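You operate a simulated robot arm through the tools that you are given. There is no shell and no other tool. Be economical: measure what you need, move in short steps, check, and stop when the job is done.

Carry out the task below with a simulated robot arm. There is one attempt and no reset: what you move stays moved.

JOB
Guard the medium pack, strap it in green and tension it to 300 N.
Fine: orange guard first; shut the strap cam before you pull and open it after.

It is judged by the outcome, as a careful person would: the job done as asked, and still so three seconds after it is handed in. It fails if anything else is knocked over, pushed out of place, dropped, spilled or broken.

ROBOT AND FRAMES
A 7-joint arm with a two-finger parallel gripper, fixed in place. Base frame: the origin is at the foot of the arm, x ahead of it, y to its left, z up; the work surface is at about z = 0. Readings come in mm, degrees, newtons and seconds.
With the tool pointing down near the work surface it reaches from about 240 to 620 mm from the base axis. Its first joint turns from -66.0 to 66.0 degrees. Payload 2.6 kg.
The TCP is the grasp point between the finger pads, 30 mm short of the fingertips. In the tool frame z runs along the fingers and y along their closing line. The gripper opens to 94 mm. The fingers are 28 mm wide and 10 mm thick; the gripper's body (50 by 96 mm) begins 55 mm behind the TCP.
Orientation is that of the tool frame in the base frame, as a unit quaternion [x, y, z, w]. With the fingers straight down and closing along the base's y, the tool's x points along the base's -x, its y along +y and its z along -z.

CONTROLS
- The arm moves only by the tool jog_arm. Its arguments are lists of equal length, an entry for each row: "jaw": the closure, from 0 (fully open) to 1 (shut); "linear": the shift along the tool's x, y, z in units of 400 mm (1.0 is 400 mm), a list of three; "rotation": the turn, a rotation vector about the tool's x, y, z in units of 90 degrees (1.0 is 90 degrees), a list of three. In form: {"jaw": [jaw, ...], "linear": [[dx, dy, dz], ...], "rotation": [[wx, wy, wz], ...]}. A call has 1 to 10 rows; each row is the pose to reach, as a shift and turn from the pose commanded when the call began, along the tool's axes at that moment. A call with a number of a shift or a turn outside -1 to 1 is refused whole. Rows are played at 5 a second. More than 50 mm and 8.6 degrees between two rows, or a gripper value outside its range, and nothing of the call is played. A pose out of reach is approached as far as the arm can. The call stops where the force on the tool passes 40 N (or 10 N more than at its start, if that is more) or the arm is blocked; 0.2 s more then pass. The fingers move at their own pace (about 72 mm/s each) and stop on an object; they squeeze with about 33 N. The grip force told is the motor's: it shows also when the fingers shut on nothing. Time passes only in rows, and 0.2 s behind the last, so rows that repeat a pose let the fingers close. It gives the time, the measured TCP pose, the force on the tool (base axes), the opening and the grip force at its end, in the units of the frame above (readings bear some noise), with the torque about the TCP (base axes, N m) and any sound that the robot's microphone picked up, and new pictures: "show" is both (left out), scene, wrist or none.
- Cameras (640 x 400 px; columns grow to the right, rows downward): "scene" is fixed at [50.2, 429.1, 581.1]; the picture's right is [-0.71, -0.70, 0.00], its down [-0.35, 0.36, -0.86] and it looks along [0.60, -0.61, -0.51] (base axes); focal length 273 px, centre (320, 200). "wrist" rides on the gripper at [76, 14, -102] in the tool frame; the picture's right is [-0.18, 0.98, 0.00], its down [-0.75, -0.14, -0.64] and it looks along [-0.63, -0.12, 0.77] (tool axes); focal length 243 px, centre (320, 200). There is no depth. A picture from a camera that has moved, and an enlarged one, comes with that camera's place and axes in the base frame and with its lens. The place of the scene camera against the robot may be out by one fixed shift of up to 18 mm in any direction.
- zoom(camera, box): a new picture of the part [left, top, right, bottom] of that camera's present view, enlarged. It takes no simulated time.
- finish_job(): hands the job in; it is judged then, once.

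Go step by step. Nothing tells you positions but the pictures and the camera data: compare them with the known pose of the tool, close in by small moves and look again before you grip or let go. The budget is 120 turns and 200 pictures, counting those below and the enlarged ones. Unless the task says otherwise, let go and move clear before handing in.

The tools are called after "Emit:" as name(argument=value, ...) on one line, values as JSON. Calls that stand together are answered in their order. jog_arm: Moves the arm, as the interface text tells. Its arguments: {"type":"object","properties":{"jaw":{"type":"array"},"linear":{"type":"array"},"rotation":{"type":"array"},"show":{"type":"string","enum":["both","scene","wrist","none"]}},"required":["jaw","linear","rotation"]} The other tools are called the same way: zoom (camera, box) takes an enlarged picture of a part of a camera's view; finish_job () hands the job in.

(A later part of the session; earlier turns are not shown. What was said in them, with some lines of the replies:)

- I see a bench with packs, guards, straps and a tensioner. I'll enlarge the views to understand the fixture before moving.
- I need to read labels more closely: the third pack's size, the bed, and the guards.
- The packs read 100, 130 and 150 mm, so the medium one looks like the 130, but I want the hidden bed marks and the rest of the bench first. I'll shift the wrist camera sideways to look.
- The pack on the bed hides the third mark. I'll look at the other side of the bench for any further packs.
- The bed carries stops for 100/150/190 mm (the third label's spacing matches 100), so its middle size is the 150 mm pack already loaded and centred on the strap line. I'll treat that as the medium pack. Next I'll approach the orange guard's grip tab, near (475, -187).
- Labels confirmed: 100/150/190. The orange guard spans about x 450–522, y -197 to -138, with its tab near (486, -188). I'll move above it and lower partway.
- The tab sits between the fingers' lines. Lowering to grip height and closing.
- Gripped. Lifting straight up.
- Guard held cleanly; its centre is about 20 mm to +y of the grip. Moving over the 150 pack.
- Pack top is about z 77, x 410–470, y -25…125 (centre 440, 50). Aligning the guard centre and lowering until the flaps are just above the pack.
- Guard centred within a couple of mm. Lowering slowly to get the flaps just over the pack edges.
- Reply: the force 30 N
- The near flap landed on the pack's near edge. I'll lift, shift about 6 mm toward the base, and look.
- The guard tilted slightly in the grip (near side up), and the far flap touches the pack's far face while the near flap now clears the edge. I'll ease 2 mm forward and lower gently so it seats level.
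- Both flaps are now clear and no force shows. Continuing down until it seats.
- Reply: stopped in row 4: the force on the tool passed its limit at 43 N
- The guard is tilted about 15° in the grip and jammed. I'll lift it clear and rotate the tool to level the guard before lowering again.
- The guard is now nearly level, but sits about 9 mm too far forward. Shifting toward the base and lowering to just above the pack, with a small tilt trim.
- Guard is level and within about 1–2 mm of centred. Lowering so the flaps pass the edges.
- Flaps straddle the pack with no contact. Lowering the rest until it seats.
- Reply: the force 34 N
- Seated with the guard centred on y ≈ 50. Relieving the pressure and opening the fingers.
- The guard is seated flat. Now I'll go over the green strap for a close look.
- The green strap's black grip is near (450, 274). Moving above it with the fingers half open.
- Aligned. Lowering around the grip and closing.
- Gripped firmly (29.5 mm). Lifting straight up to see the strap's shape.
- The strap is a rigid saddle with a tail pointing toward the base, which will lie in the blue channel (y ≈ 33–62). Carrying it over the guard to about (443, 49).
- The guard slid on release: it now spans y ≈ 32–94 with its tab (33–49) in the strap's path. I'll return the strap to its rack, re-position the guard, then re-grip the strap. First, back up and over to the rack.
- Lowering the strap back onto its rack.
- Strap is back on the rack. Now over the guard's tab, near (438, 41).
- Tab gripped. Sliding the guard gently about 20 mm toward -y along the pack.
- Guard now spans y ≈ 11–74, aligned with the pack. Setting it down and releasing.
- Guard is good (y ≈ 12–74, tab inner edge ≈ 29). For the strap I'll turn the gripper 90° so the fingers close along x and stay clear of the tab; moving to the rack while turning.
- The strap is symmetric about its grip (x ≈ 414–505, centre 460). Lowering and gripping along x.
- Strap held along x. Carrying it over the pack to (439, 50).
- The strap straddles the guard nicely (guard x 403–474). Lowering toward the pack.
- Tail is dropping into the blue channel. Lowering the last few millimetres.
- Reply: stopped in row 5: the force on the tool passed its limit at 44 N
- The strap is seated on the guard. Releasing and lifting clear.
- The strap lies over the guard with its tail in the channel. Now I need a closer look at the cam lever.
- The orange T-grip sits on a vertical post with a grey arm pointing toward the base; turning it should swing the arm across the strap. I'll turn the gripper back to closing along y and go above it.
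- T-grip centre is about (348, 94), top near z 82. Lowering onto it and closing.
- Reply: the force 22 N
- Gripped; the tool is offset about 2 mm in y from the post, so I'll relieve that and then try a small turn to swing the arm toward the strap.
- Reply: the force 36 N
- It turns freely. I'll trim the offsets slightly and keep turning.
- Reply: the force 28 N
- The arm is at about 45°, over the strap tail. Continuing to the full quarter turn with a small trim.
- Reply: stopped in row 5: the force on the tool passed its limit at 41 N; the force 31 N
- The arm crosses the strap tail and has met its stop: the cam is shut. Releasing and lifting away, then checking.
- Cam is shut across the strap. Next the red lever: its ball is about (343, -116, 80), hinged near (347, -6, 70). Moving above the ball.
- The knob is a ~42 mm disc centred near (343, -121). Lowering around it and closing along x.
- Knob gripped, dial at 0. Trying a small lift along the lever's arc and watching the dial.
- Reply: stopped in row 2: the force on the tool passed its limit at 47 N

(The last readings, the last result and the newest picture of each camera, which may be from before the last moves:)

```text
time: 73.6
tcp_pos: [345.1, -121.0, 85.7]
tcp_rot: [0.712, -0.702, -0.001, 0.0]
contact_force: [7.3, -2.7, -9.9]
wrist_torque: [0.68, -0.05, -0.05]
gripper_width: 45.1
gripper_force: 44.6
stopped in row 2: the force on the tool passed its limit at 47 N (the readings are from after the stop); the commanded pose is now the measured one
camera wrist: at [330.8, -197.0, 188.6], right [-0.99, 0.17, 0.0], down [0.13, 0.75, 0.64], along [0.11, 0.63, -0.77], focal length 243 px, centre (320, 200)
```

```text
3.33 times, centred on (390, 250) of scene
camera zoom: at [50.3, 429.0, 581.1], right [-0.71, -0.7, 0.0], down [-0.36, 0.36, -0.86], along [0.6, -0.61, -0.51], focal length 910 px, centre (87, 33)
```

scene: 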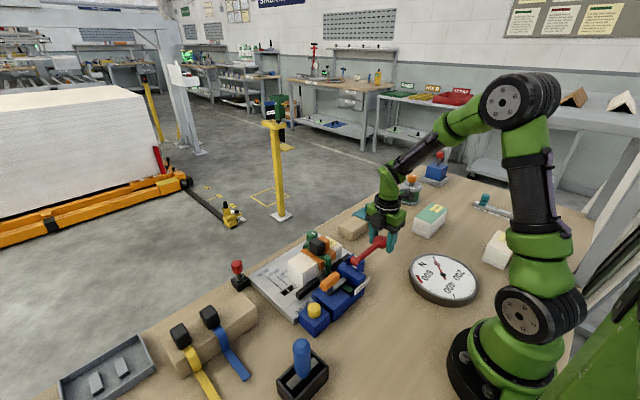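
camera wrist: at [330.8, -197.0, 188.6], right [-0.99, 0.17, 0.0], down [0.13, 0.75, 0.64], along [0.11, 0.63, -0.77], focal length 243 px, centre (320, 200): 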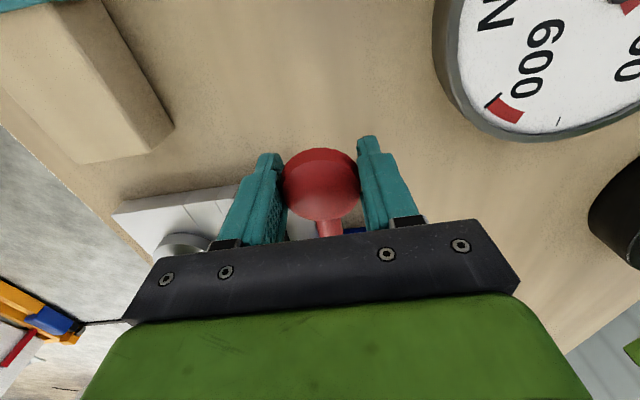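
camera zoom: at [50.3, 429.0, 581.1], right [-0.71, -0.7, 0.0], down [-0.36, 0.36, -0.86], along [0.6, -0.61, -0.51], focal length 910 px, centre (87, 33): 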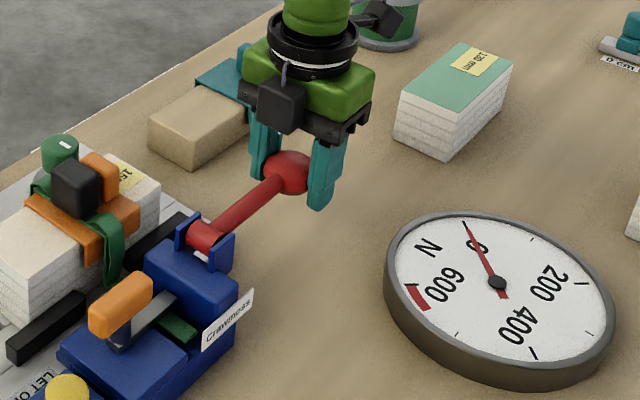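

Upward is blocked at a stop, so the pull is downward. Trying a small downward stroke.

Emit:
jog_arm(jaw=[1, 1, 1, 1], linear=[[0, 0, 0.015], [0, 0, 0.028], [0, 0, 0.04], [0, 0, 0.05]], rotation=[[0, 0, 0], [0, 0, 0], [0, 0, 0], [0, 0, 0]], show="wrist")

Emit:
zoom(camera="scene", box=[300, 190, 480, 310])

```text
time: 74.6
tcp_pos: [344.7, -118.1, 67.2]
tcp_rot: [0.712, -0.702, -0.004, -0.001]
contact_force: [-8.7, 14.4, 14.9]
wrist_torque: [1.24, 0.01, -0.06]
gripper_width: 45.6
gripper_force: 44.5
camera wrist: at [331.1, -194.9, 168.8], right [-0.99, 0.17, 0.0], down [0.13, 0.75, 0.65], along [0.11, 0.64, -0.76], focal length 243 px, centre (320, 200)
```

wrist: 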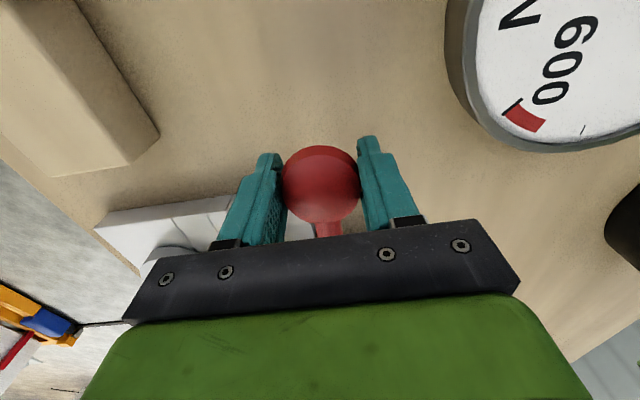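

```text
3.33 times, centred on (390, 250) of scene
camera zoom: at [50.1, 429.1, 581.1], right [-0.71, -0.7, 0.0], down [-0.35, 0.36, -0.86], along [0.6, -0.61, -0.51], focal length 910 px, centre (87, 33)
```

zoom: 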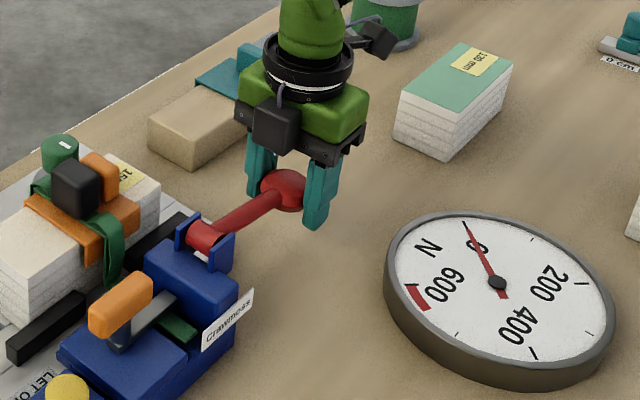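

It moves down; dial still at 0. Continuing.

Emit:
jog_arm(jaw=[1, 1, 1, 1], linear=[[-0.004, -0.001, 0.015], [-0.005, -0.001, 0.03], [-0.006, -0.001, 0.042], [-0.008, -0.001, 0.055]], rotation=[[0, 0, 0], [0, 0, 0], [0, 0, 0], [0, 0, 0]], show="wrist")

Emit:
zoom(camera="scene", box=[300, 190, 480, 310])

```text
time: 75.5
tcp_pos: [345.6, -113.9, 48.9]
tcp_rot: [0.712, -0.702, -0.006, -0.001]
contact_force: [-0.6, 0.4, 1.9]
wrist_torque: [-0.44, 0.03, -0.05]
gripper_width: 45.6
gripper_force: 45.1
stopped in row 4: the force on the tool passed its limit at 41 N (the readings are from after the stop); the commanded pose is now the measured one
camera wrist: at [331.1, -191.0, 151.1], right [-0.99, 0.17, 0.01], down [0.13, 0.75, 0.65], along [0.11, 0.64, -0.76], focal length 243 px, centre (320, 200)
```

wrist: 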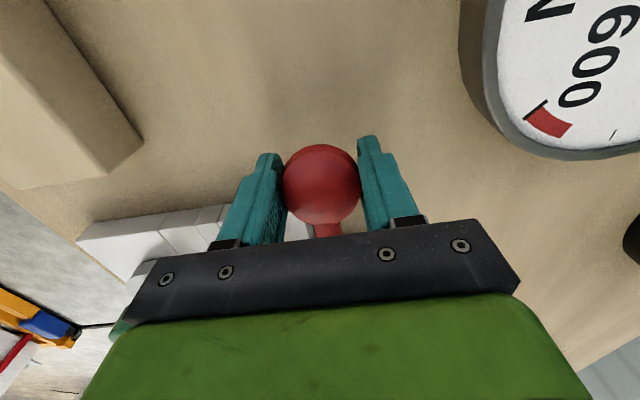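

```text
3.33 times, centred on (390, 250) of scene
camera zoom: at [50.3, 429.0, 581.1], right [-0.71, -0.7, 0.0], down [-0.35, 0.36, -0.86], along [0.6, -0.61, -0.51], focal length 910 px, centre (87, 33)
```

zoom: 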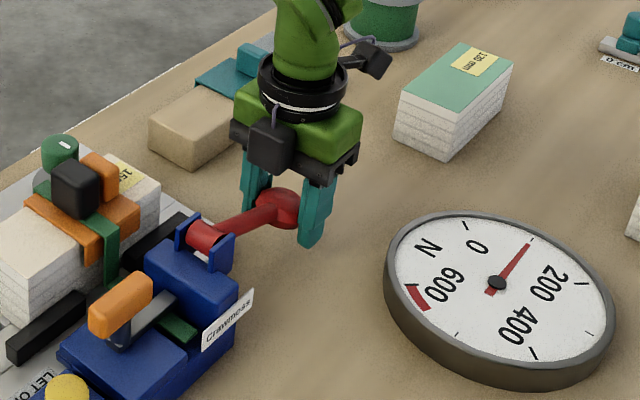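

The dial jumped to about 100 N at the bottom of the stroke. Raising the lever back up and checking that it holds.

Emit:
jog_arm(jaw=[1, 1, 1, 1, 1], linear=[[0.004, 0, -0.02], [0.007, 0, -0.04], [0.01, 0, -0.06], [0.012, 0, -0.075], [0.013, 0, -0.085]], rotation=[[0, 0, 0], [0, 0, 0], [0, 0, 0], [0, 0, 0], [0, 0, 0]], show="none")

Emit:
zoom(camera="scene", box=[300, 190, 480, 310])

```text
time: 76.7
tcp_pos: [344.4, -120.1, 82.4]
tcp_rot: [0.712, -0.702, -0.005, -0.002]
contact_force: [3.3, 0.2, -9.3]
wrist_torque: [-1.29, -0.03, 0.03]
gripper_width: 45.1
gripper_force: 45.2
```

```text
3.33 times, centred on (390, 250) of scene
camera zoom: at [50.3, 429.1, 581.1], right [-0.71, -0.7, 0.0], down [-0.36, 0.36, -0.86], along [0.6, -0.61, -0.51], focal length 910 px, centre (87, 33)
```

zoom: 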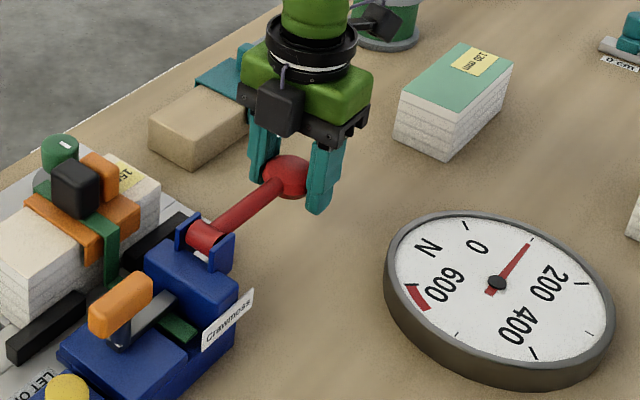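

Holds at 100 N. Second stroke down.

Emit:
jog_arm(jaw=[1, 1, 1, 1, 1, 1], linear=[[0, 0, 0.015], [-0.002, 0, 0.03], [-0.005, 0, 0.045], [-0.008, 0, 0.06], [-0.012, 0, 0.075], [-0.014, 0, 0.088]], rotation=[[0, 0, 0], [0, 0, 0], [0, 0, 0], [0, 0, 0], [0, 0, 0], [0, 0, 0]], show="none")

Emit:
zoom(camera="scene", box=[300, 190, 480, 310])

```text
time: 78.1
tcp_pos: [345.6, -113.7, 48.7]
tcp_rot: [0.712, -0.702, -0.005, -0.001]
contact_force: [-8.4, 7.6, 18.3]
wrist_torque: [1.2, 0.05, -0.05]
gripper_width: 45.3
gripper_force: 44.8
```

```text
3.33 times, centred on (390, 250) of scene
camera zoom: at [50.1, 429.1, 581.1], right [-0.71, -0.7, 0.0], down [-0.35, 0.36, -0.86], along [0.6, -0.61, -0.51], focal length 910 px, centre (87, 33)
```

zoom: 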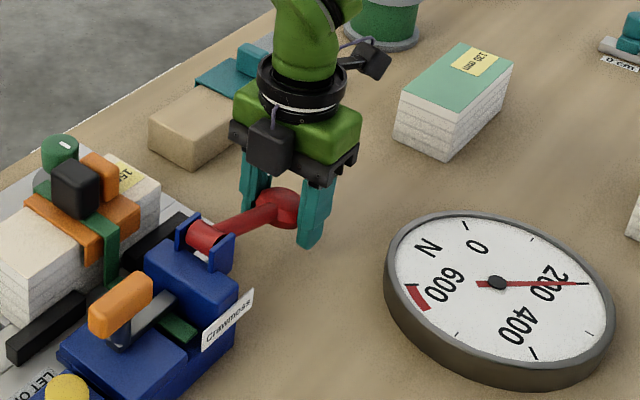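

200 N now. Raising the lever again, then a third stroke.

Emit:
jog_arm(jaw=[1, 1, 1, 1, 1], linear=[[0.004, 0, -0.02], [0.007, 0, -0.04], [0.01, 0, -0.06], [0.012, 0, -0.075], [0.014, 0, -0.088]], rotation=[[0, 0, 0], [0, 0, 0], [0, 0, 0], [0, 0, 0], [0, 0, 0]], show="none")

Emit:
jog_arm(jaw=[1, 1, 1, 1, 1, 1], linear=[[0, 0, 0.015], [-0.002, 0, 0.03], [-0.005, 0, 0.045], [-0.008, 0, 0.06], [-0.012, 0, 0.075], [-0.014, 0, 0.088]], rotation=[[0, 0, 0], [0, 0, 0], [0, 0, 0], [0, 0, 0], [0, 0, 0], [0, 0, 0]], show="none")

Emit:
zoom(camera="scene", box=[300, 190, 480, 310])

```text
time: 79.3
tcp_pos: [344.5, -120.4, 82.1]
tcp_rot: [0.711, -0.703, -0.005, 0.0]
contact_force: [-6.0, -1.3, -9.5]
wrist_torque: [-1.3, -0.01, 0.04]
gripper_width: 45.0
gripper_force: 44.6
no pictures are left
```

```text
time: 80.7
tcp_pos: [344.1, -112.8, 47.5]
tcp_rot: [0.712, -0.702, -0.004, -0.001]
contact_force: [-10.9, -1.2, 16.3]
wrist_torque: [1.22, 0.13, -0.02]
gripper_width: 45.4
gripper_force: 45.2
no pictures are left
```

```text
refused: no pictures are left
```

Pictures are used up, so I continue from readings: the third stroke matched the first two (z 82 → 47.5), giving 300 N. Now raise the lever to its rest, release the knob and lift clear.

Emit:
jog_arm(jaw=[1, 1, 1, 1, 1], linear=[[0.004, 0, -0.02], [0.007, 0, -0.04], [0.01, 0, -0.06], [0.012, 0, -0.075], [0.014, 0, -0.088]], rotation=[[0, 0, 0], [0, 0, 0], [0, 0, 0], [0, 0, 0], [0, 0, 0]], show="none")

Emit:
jog_arm(jaw=[0.8, 0.5, 0.33, 0.33, 0.33], linear=[[0, 0, 0], [0, 0, 0], [0, 0, 0], [0, 0, 0], [0, 0, 0]], rotation=[[0, 0, 0], [0, 0, 0], [0, 0, 0], [0, 0, 0], [0, 0, 0]], show="none")

Emit:
jog_arm(jaw=[0.33, 0.33, 0.33, 0.33, 0.33], linear=[[0, 0, -0.06], [0, 0, -0.16], [0, 0, -0.26], [0, 0, -0.36], [0, 0, -0.38]], rotation=[[0, 0, 0], [0, 0, 0], [0, 0, 0], [0, 0, 0], [0, 0, 0]], show="none")

```text
time: 81.9
tcp_pos: [344.9, -118.0, 82.5]
tcp_rot: [0.711, -0.703, -0.005, -0.001]
contact_force: [-3.3, 5.3, -9.6]
wrist_torque: [-1.27, 0.01, 0.03]
gripper_width: 45.3
gripper_force: 45.1
no pictures are left
```

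```text
time: 83.1
tcp_pos: [346.3, -121.0, 83.0]
tcp_rot: [0.711, -0.703, -0.005, -0.001]
contact_force: [-0.1, -0.6, -0.4]
wrist_torque: [-0.01, 0.0, 0.02]
gripper_width: 63.1
gripper_force: 0.0
no pictures are left
```

```text
time: 84.3
tcp_pos: [346.6, -119.2, 235.3]
tcp_rot: [0.712, -0.702, -0.004, 0.0]
contact_force: [0.4, -0.2, 0.2]
wrist_torque: [-0.02, -0.01, -0.01]
gripper_width: 62.9
gripper_force: 0.0
no pictures are left
```

Emit:
jog_arm(jaw=[0.4, 0.45, 0.45, 0.45, 0.45, 0.45], linear=[[-0.1, 0, 0], [-0.2, 0, 0], [-0.31, 0, 0], [-0.42, 0, 0], [-0.52, 0, 0], [-0.541, -0.003, 0]], rotation=[[0, 0, 0], [0, 0, 0], [0, 0, 0], [0, 0, 0], [0, 0, 0], [0, 0, 0]], show="none")

Emit:
jog_arm(jaw=[0.45, 0.45], linear=[[0, 0, 0.05], [0, 0, 0.1]], rotation=[[0, 0, 0], [0, 0, 0]], show="none")

```text
time: 85.7
tcp_pos: [344.8, 95.9, 237.8]
tcp_rot: [0.711, -0.703, -0.004, -0.001]
contact_force: [-0.3, -0.1, 0.1]
wrist_torque: [0.02, 0.01, 0.02]
gripper_width: 51.7
gripper_force: 0.0
no pictures are left
```

```text
time: 86.3
tcp_pos: [344.3, 97.1, 198.0]
tcp_rot: [0.711, -0.703, -0.004, -0.002]
contact_force: [0.6, -0.2, -1.0]
wrist_torque: [-0.01, 0.03, 0.0]
gripper_width: 51.6
gripper_force: 0.0
no pictures are left
```

Positioned over the T-grip as when I released it. Lowering and gripping.

Emit:
jog_arm(jaw=[0.45, 0.45, 0.45, 0.45, 0.7, 1, 1, 1], linear=[[0, 0, 0.1], [0, 0, 0.2], [0, 0, 0.24], [0, 0, 0.259], [0, 0, 0.259], [0, 0, 0.259], [0, 0, 0.259], [0, 0, 0.259]], rotation=[[0, 0, 0], [0, 0, 0], [0, 0, 0], [0, 0, 0], [0, 0, 0], [0, 0, 0], [0, 0, 0], [0, 0, 0]], show="none")

```text
time: 88.1
tcp_pos: [345.5, 96.0, 93.4]
tcp_rot: [0.712, -0.702, -0.002, -0.004]
contact_force: [29.6, 6.2, -14.4]
wrist_torque: [-0.12, 0.24, -0.64]
gripper_width: 22.2
gripper_force: 45.5
no pictures are left
```

Gripped (22 mm as before). Relieving the x offset and starting to turn it back.

Emit:
jog_arm(jaw=[1, 1, 1, 1, 1], linear=[[0, -0.006, 0.002], [0, -0.006, 0.002], [0, -0.006, 0.002], [0, -0.006, 0.002], [0, -0.006, 0.002]], rotation=[[0, 0, 0], [0, 0, 0.06], [0, 0, 0.12], [0, 0, 0.18], [0, 0, 0.24]], show="none")

```text
time: 89.3
tcp_pos: [345.1, 95.6, 91.6]
tcp_rot: [-0.566, 0.824, 0.004, 0.0]
contact_force: [-8.5, -11.1, 29.4]
wrist_torque: [-0.07, -0.07, 0.03]
gripper_width: 22.5
gripper_force: 45.3
no pictures are left
```

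Emit:
jog_arm(jaw=[1, 1, 1, 1, 1, 1], linear=[[0.003, 0.001, -0.005], [0.003, 0.001, -0.005], [0.003, 0.001, -0.005], [0.003, 0.001, -0.005], [0.003, 0.001, -0.005], [0.003, 0.001, -0.005]], rotation=[[0, 0, 0], [0, 0, 0.07], [0, 0, 0.14], [0, 0, 0.21], [0, 0, 0.28], [0, 0, 0.35]], show="none")

```text
time: 90.7
tcp_pos: [345.8, 95.2, 94.2]
tcp_rot: [-0.322, 0.947, 0.003, -0.002]
contact_force: [18.3, -1.6, -28.6]
wrist_torque: [0.03, -0.1, -0.01]
gripper_width: 22.7
gripper_force: 45.2
no pictures are left
```

Emit:
jog_arm(jaw=[1, 1, 1, 1, 1, 1, 1], linear=[[-0.003, -0.0023, 0.0025], [-0.003, -0.0023, 0.0025], [-0.003, -0.0023, 0.0025], [-0.003, -0.0023, 0.0025], [-0.003, -0.0023, 0.0025], [-0.003, -0.0023, 0.0025], [-0.003, -0.0023, 0.0025]], rotation=[[0, 0, 0], [0, 0, 0.07], [0, 0, 0.14], [0, 0, 0.21], [0, 0, 0.28], [0, 0, 0.35], [0, 0, 0.42]], show="none")

```text
time: 92.3
tcp_pos: [345.8, 95.3, 92.8]
tcp_rot: [0.003, 1.0, 0.003, -0.005]
contact_force: [-18.8, -12.0, 14.7]
wrist_torque: [-0.07, -0.34, 0.32]
gripper_width: 22.6
gripper_force: 45.0
no pictures are left
```

Back at the original open angle; nudging slightly further to confirm the stop.

Emit:
jog_arm(jaw=[1, 1, 1], linear=[[0.004, -0.0025, -0.001], [0.004, -0.0025, -0.001], [0.004, -0.0025, -0.001]], rotation=[[0, 0, 0], [0, 0, 0.02], [0, 0, 0.035]], show="none")

```text
time: 93.1
tcp_pos: [346.6, 95.3, 93.7]
tcp_rot: [0.027, 1.0, 0.004, -0.002]
contact_force: [13.0, 0.5, -29.5]
wrist_torque: [-0.07, -0.12, 1.06]
gripper_width: 23.4
gripper_force: 45.4
no pictures are left
```

The stop torque (1.06 N·m) confirms the cam is fully open. Relaxing the turn, releasing and lifting clear.

Emit:
jog_arm(jaw=[1, 0.8, 0.5, 0.45, 0.45], linear=[[-0.001, 0, 0.002], [-0.001, 0, 0.002], [-0.001, 0, 0.002], [-0.001, 0, 0.002], [-0.001, 0, 0.002]], rotation=[[0, 0, -0.02], [0, 0, -0.03], [0, 0, -0.03], [0, 0, -0.03], [0, 0, -0.03]], show="none")

Emit:
jog_arm(jaw=[0.45, 0.45, 0.45, 0.45, 0.45, 0.45, 0.45], linear=[[0, 0, -0.06], [0, 0, -0.16], [0, 0, -0.26], [0, 0, -0.36], [0, 0, -0.46], [0, 0, -0.5], [0, 0, -0.5]], rotation=[[0, 0, 0], [0, 0, 0], [0, 0, 0], [0, 0, 0], [0, 0, 0], [0, 0, 0], [0, 0, 0]], show="none")

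```text
time: 94.3
tcp_pos: [346.5, 92.7, 93.6]
tcp_rot: [0.005, 1.0, 0.004, -0.002]
contact_force: [0.3, -0.2, 0.3]
wrist_torque: [0.05, 0.0, -0.01]
gripper_width: 51.7
gripper_force: 0.0
no pictures are left
```

```text
time: 95.9
tcp_pos: [347.3, 93.0, 295.3]
tcp_rot: [0.005, 1.0, 0.004, -0.003]
contact_force: [-1.1, 0.9, -0.7]
wrist_torque: [0.01, 0.01, 0.0]
gripper_width: 51.6
gripper_force: 0.1
no pictures are left
```

The gripper is empty and well clear, and every step has been done, so I'm handing in.

Emit:
finish_job()

```text
The job is handed in.
```

I handed the job in with the orange guard on the 150 mm pack, the green strap over it, three pull strokes done and the cam reopened. I could not see the final 300 N reading.

- **Tension:** I saw the dial at about 100 N after the first stroke and 200 N after the second. My pictures ran out before the third. That stroke covered the same travel, so 300 N is what I expect.
- **Which pack:** The bench packs read 100, 130 and 150 mm, so "medium" could also mean the 130. I took it as the 150 because it was already loaded, and 150 is the middle of the bed's 100/150/190 marks.
- **Cam:** I shut it before pulling, and a picture showed it across the strap. I reopened it without pictures and turned it until it met its stop.
- **Guard:** It moved sideways when I first let go. I put the strap back on its rack, reset the guard and then fitted the strap. The guard is about 7 mm off the pack's centre, and the strap lies fully on it.
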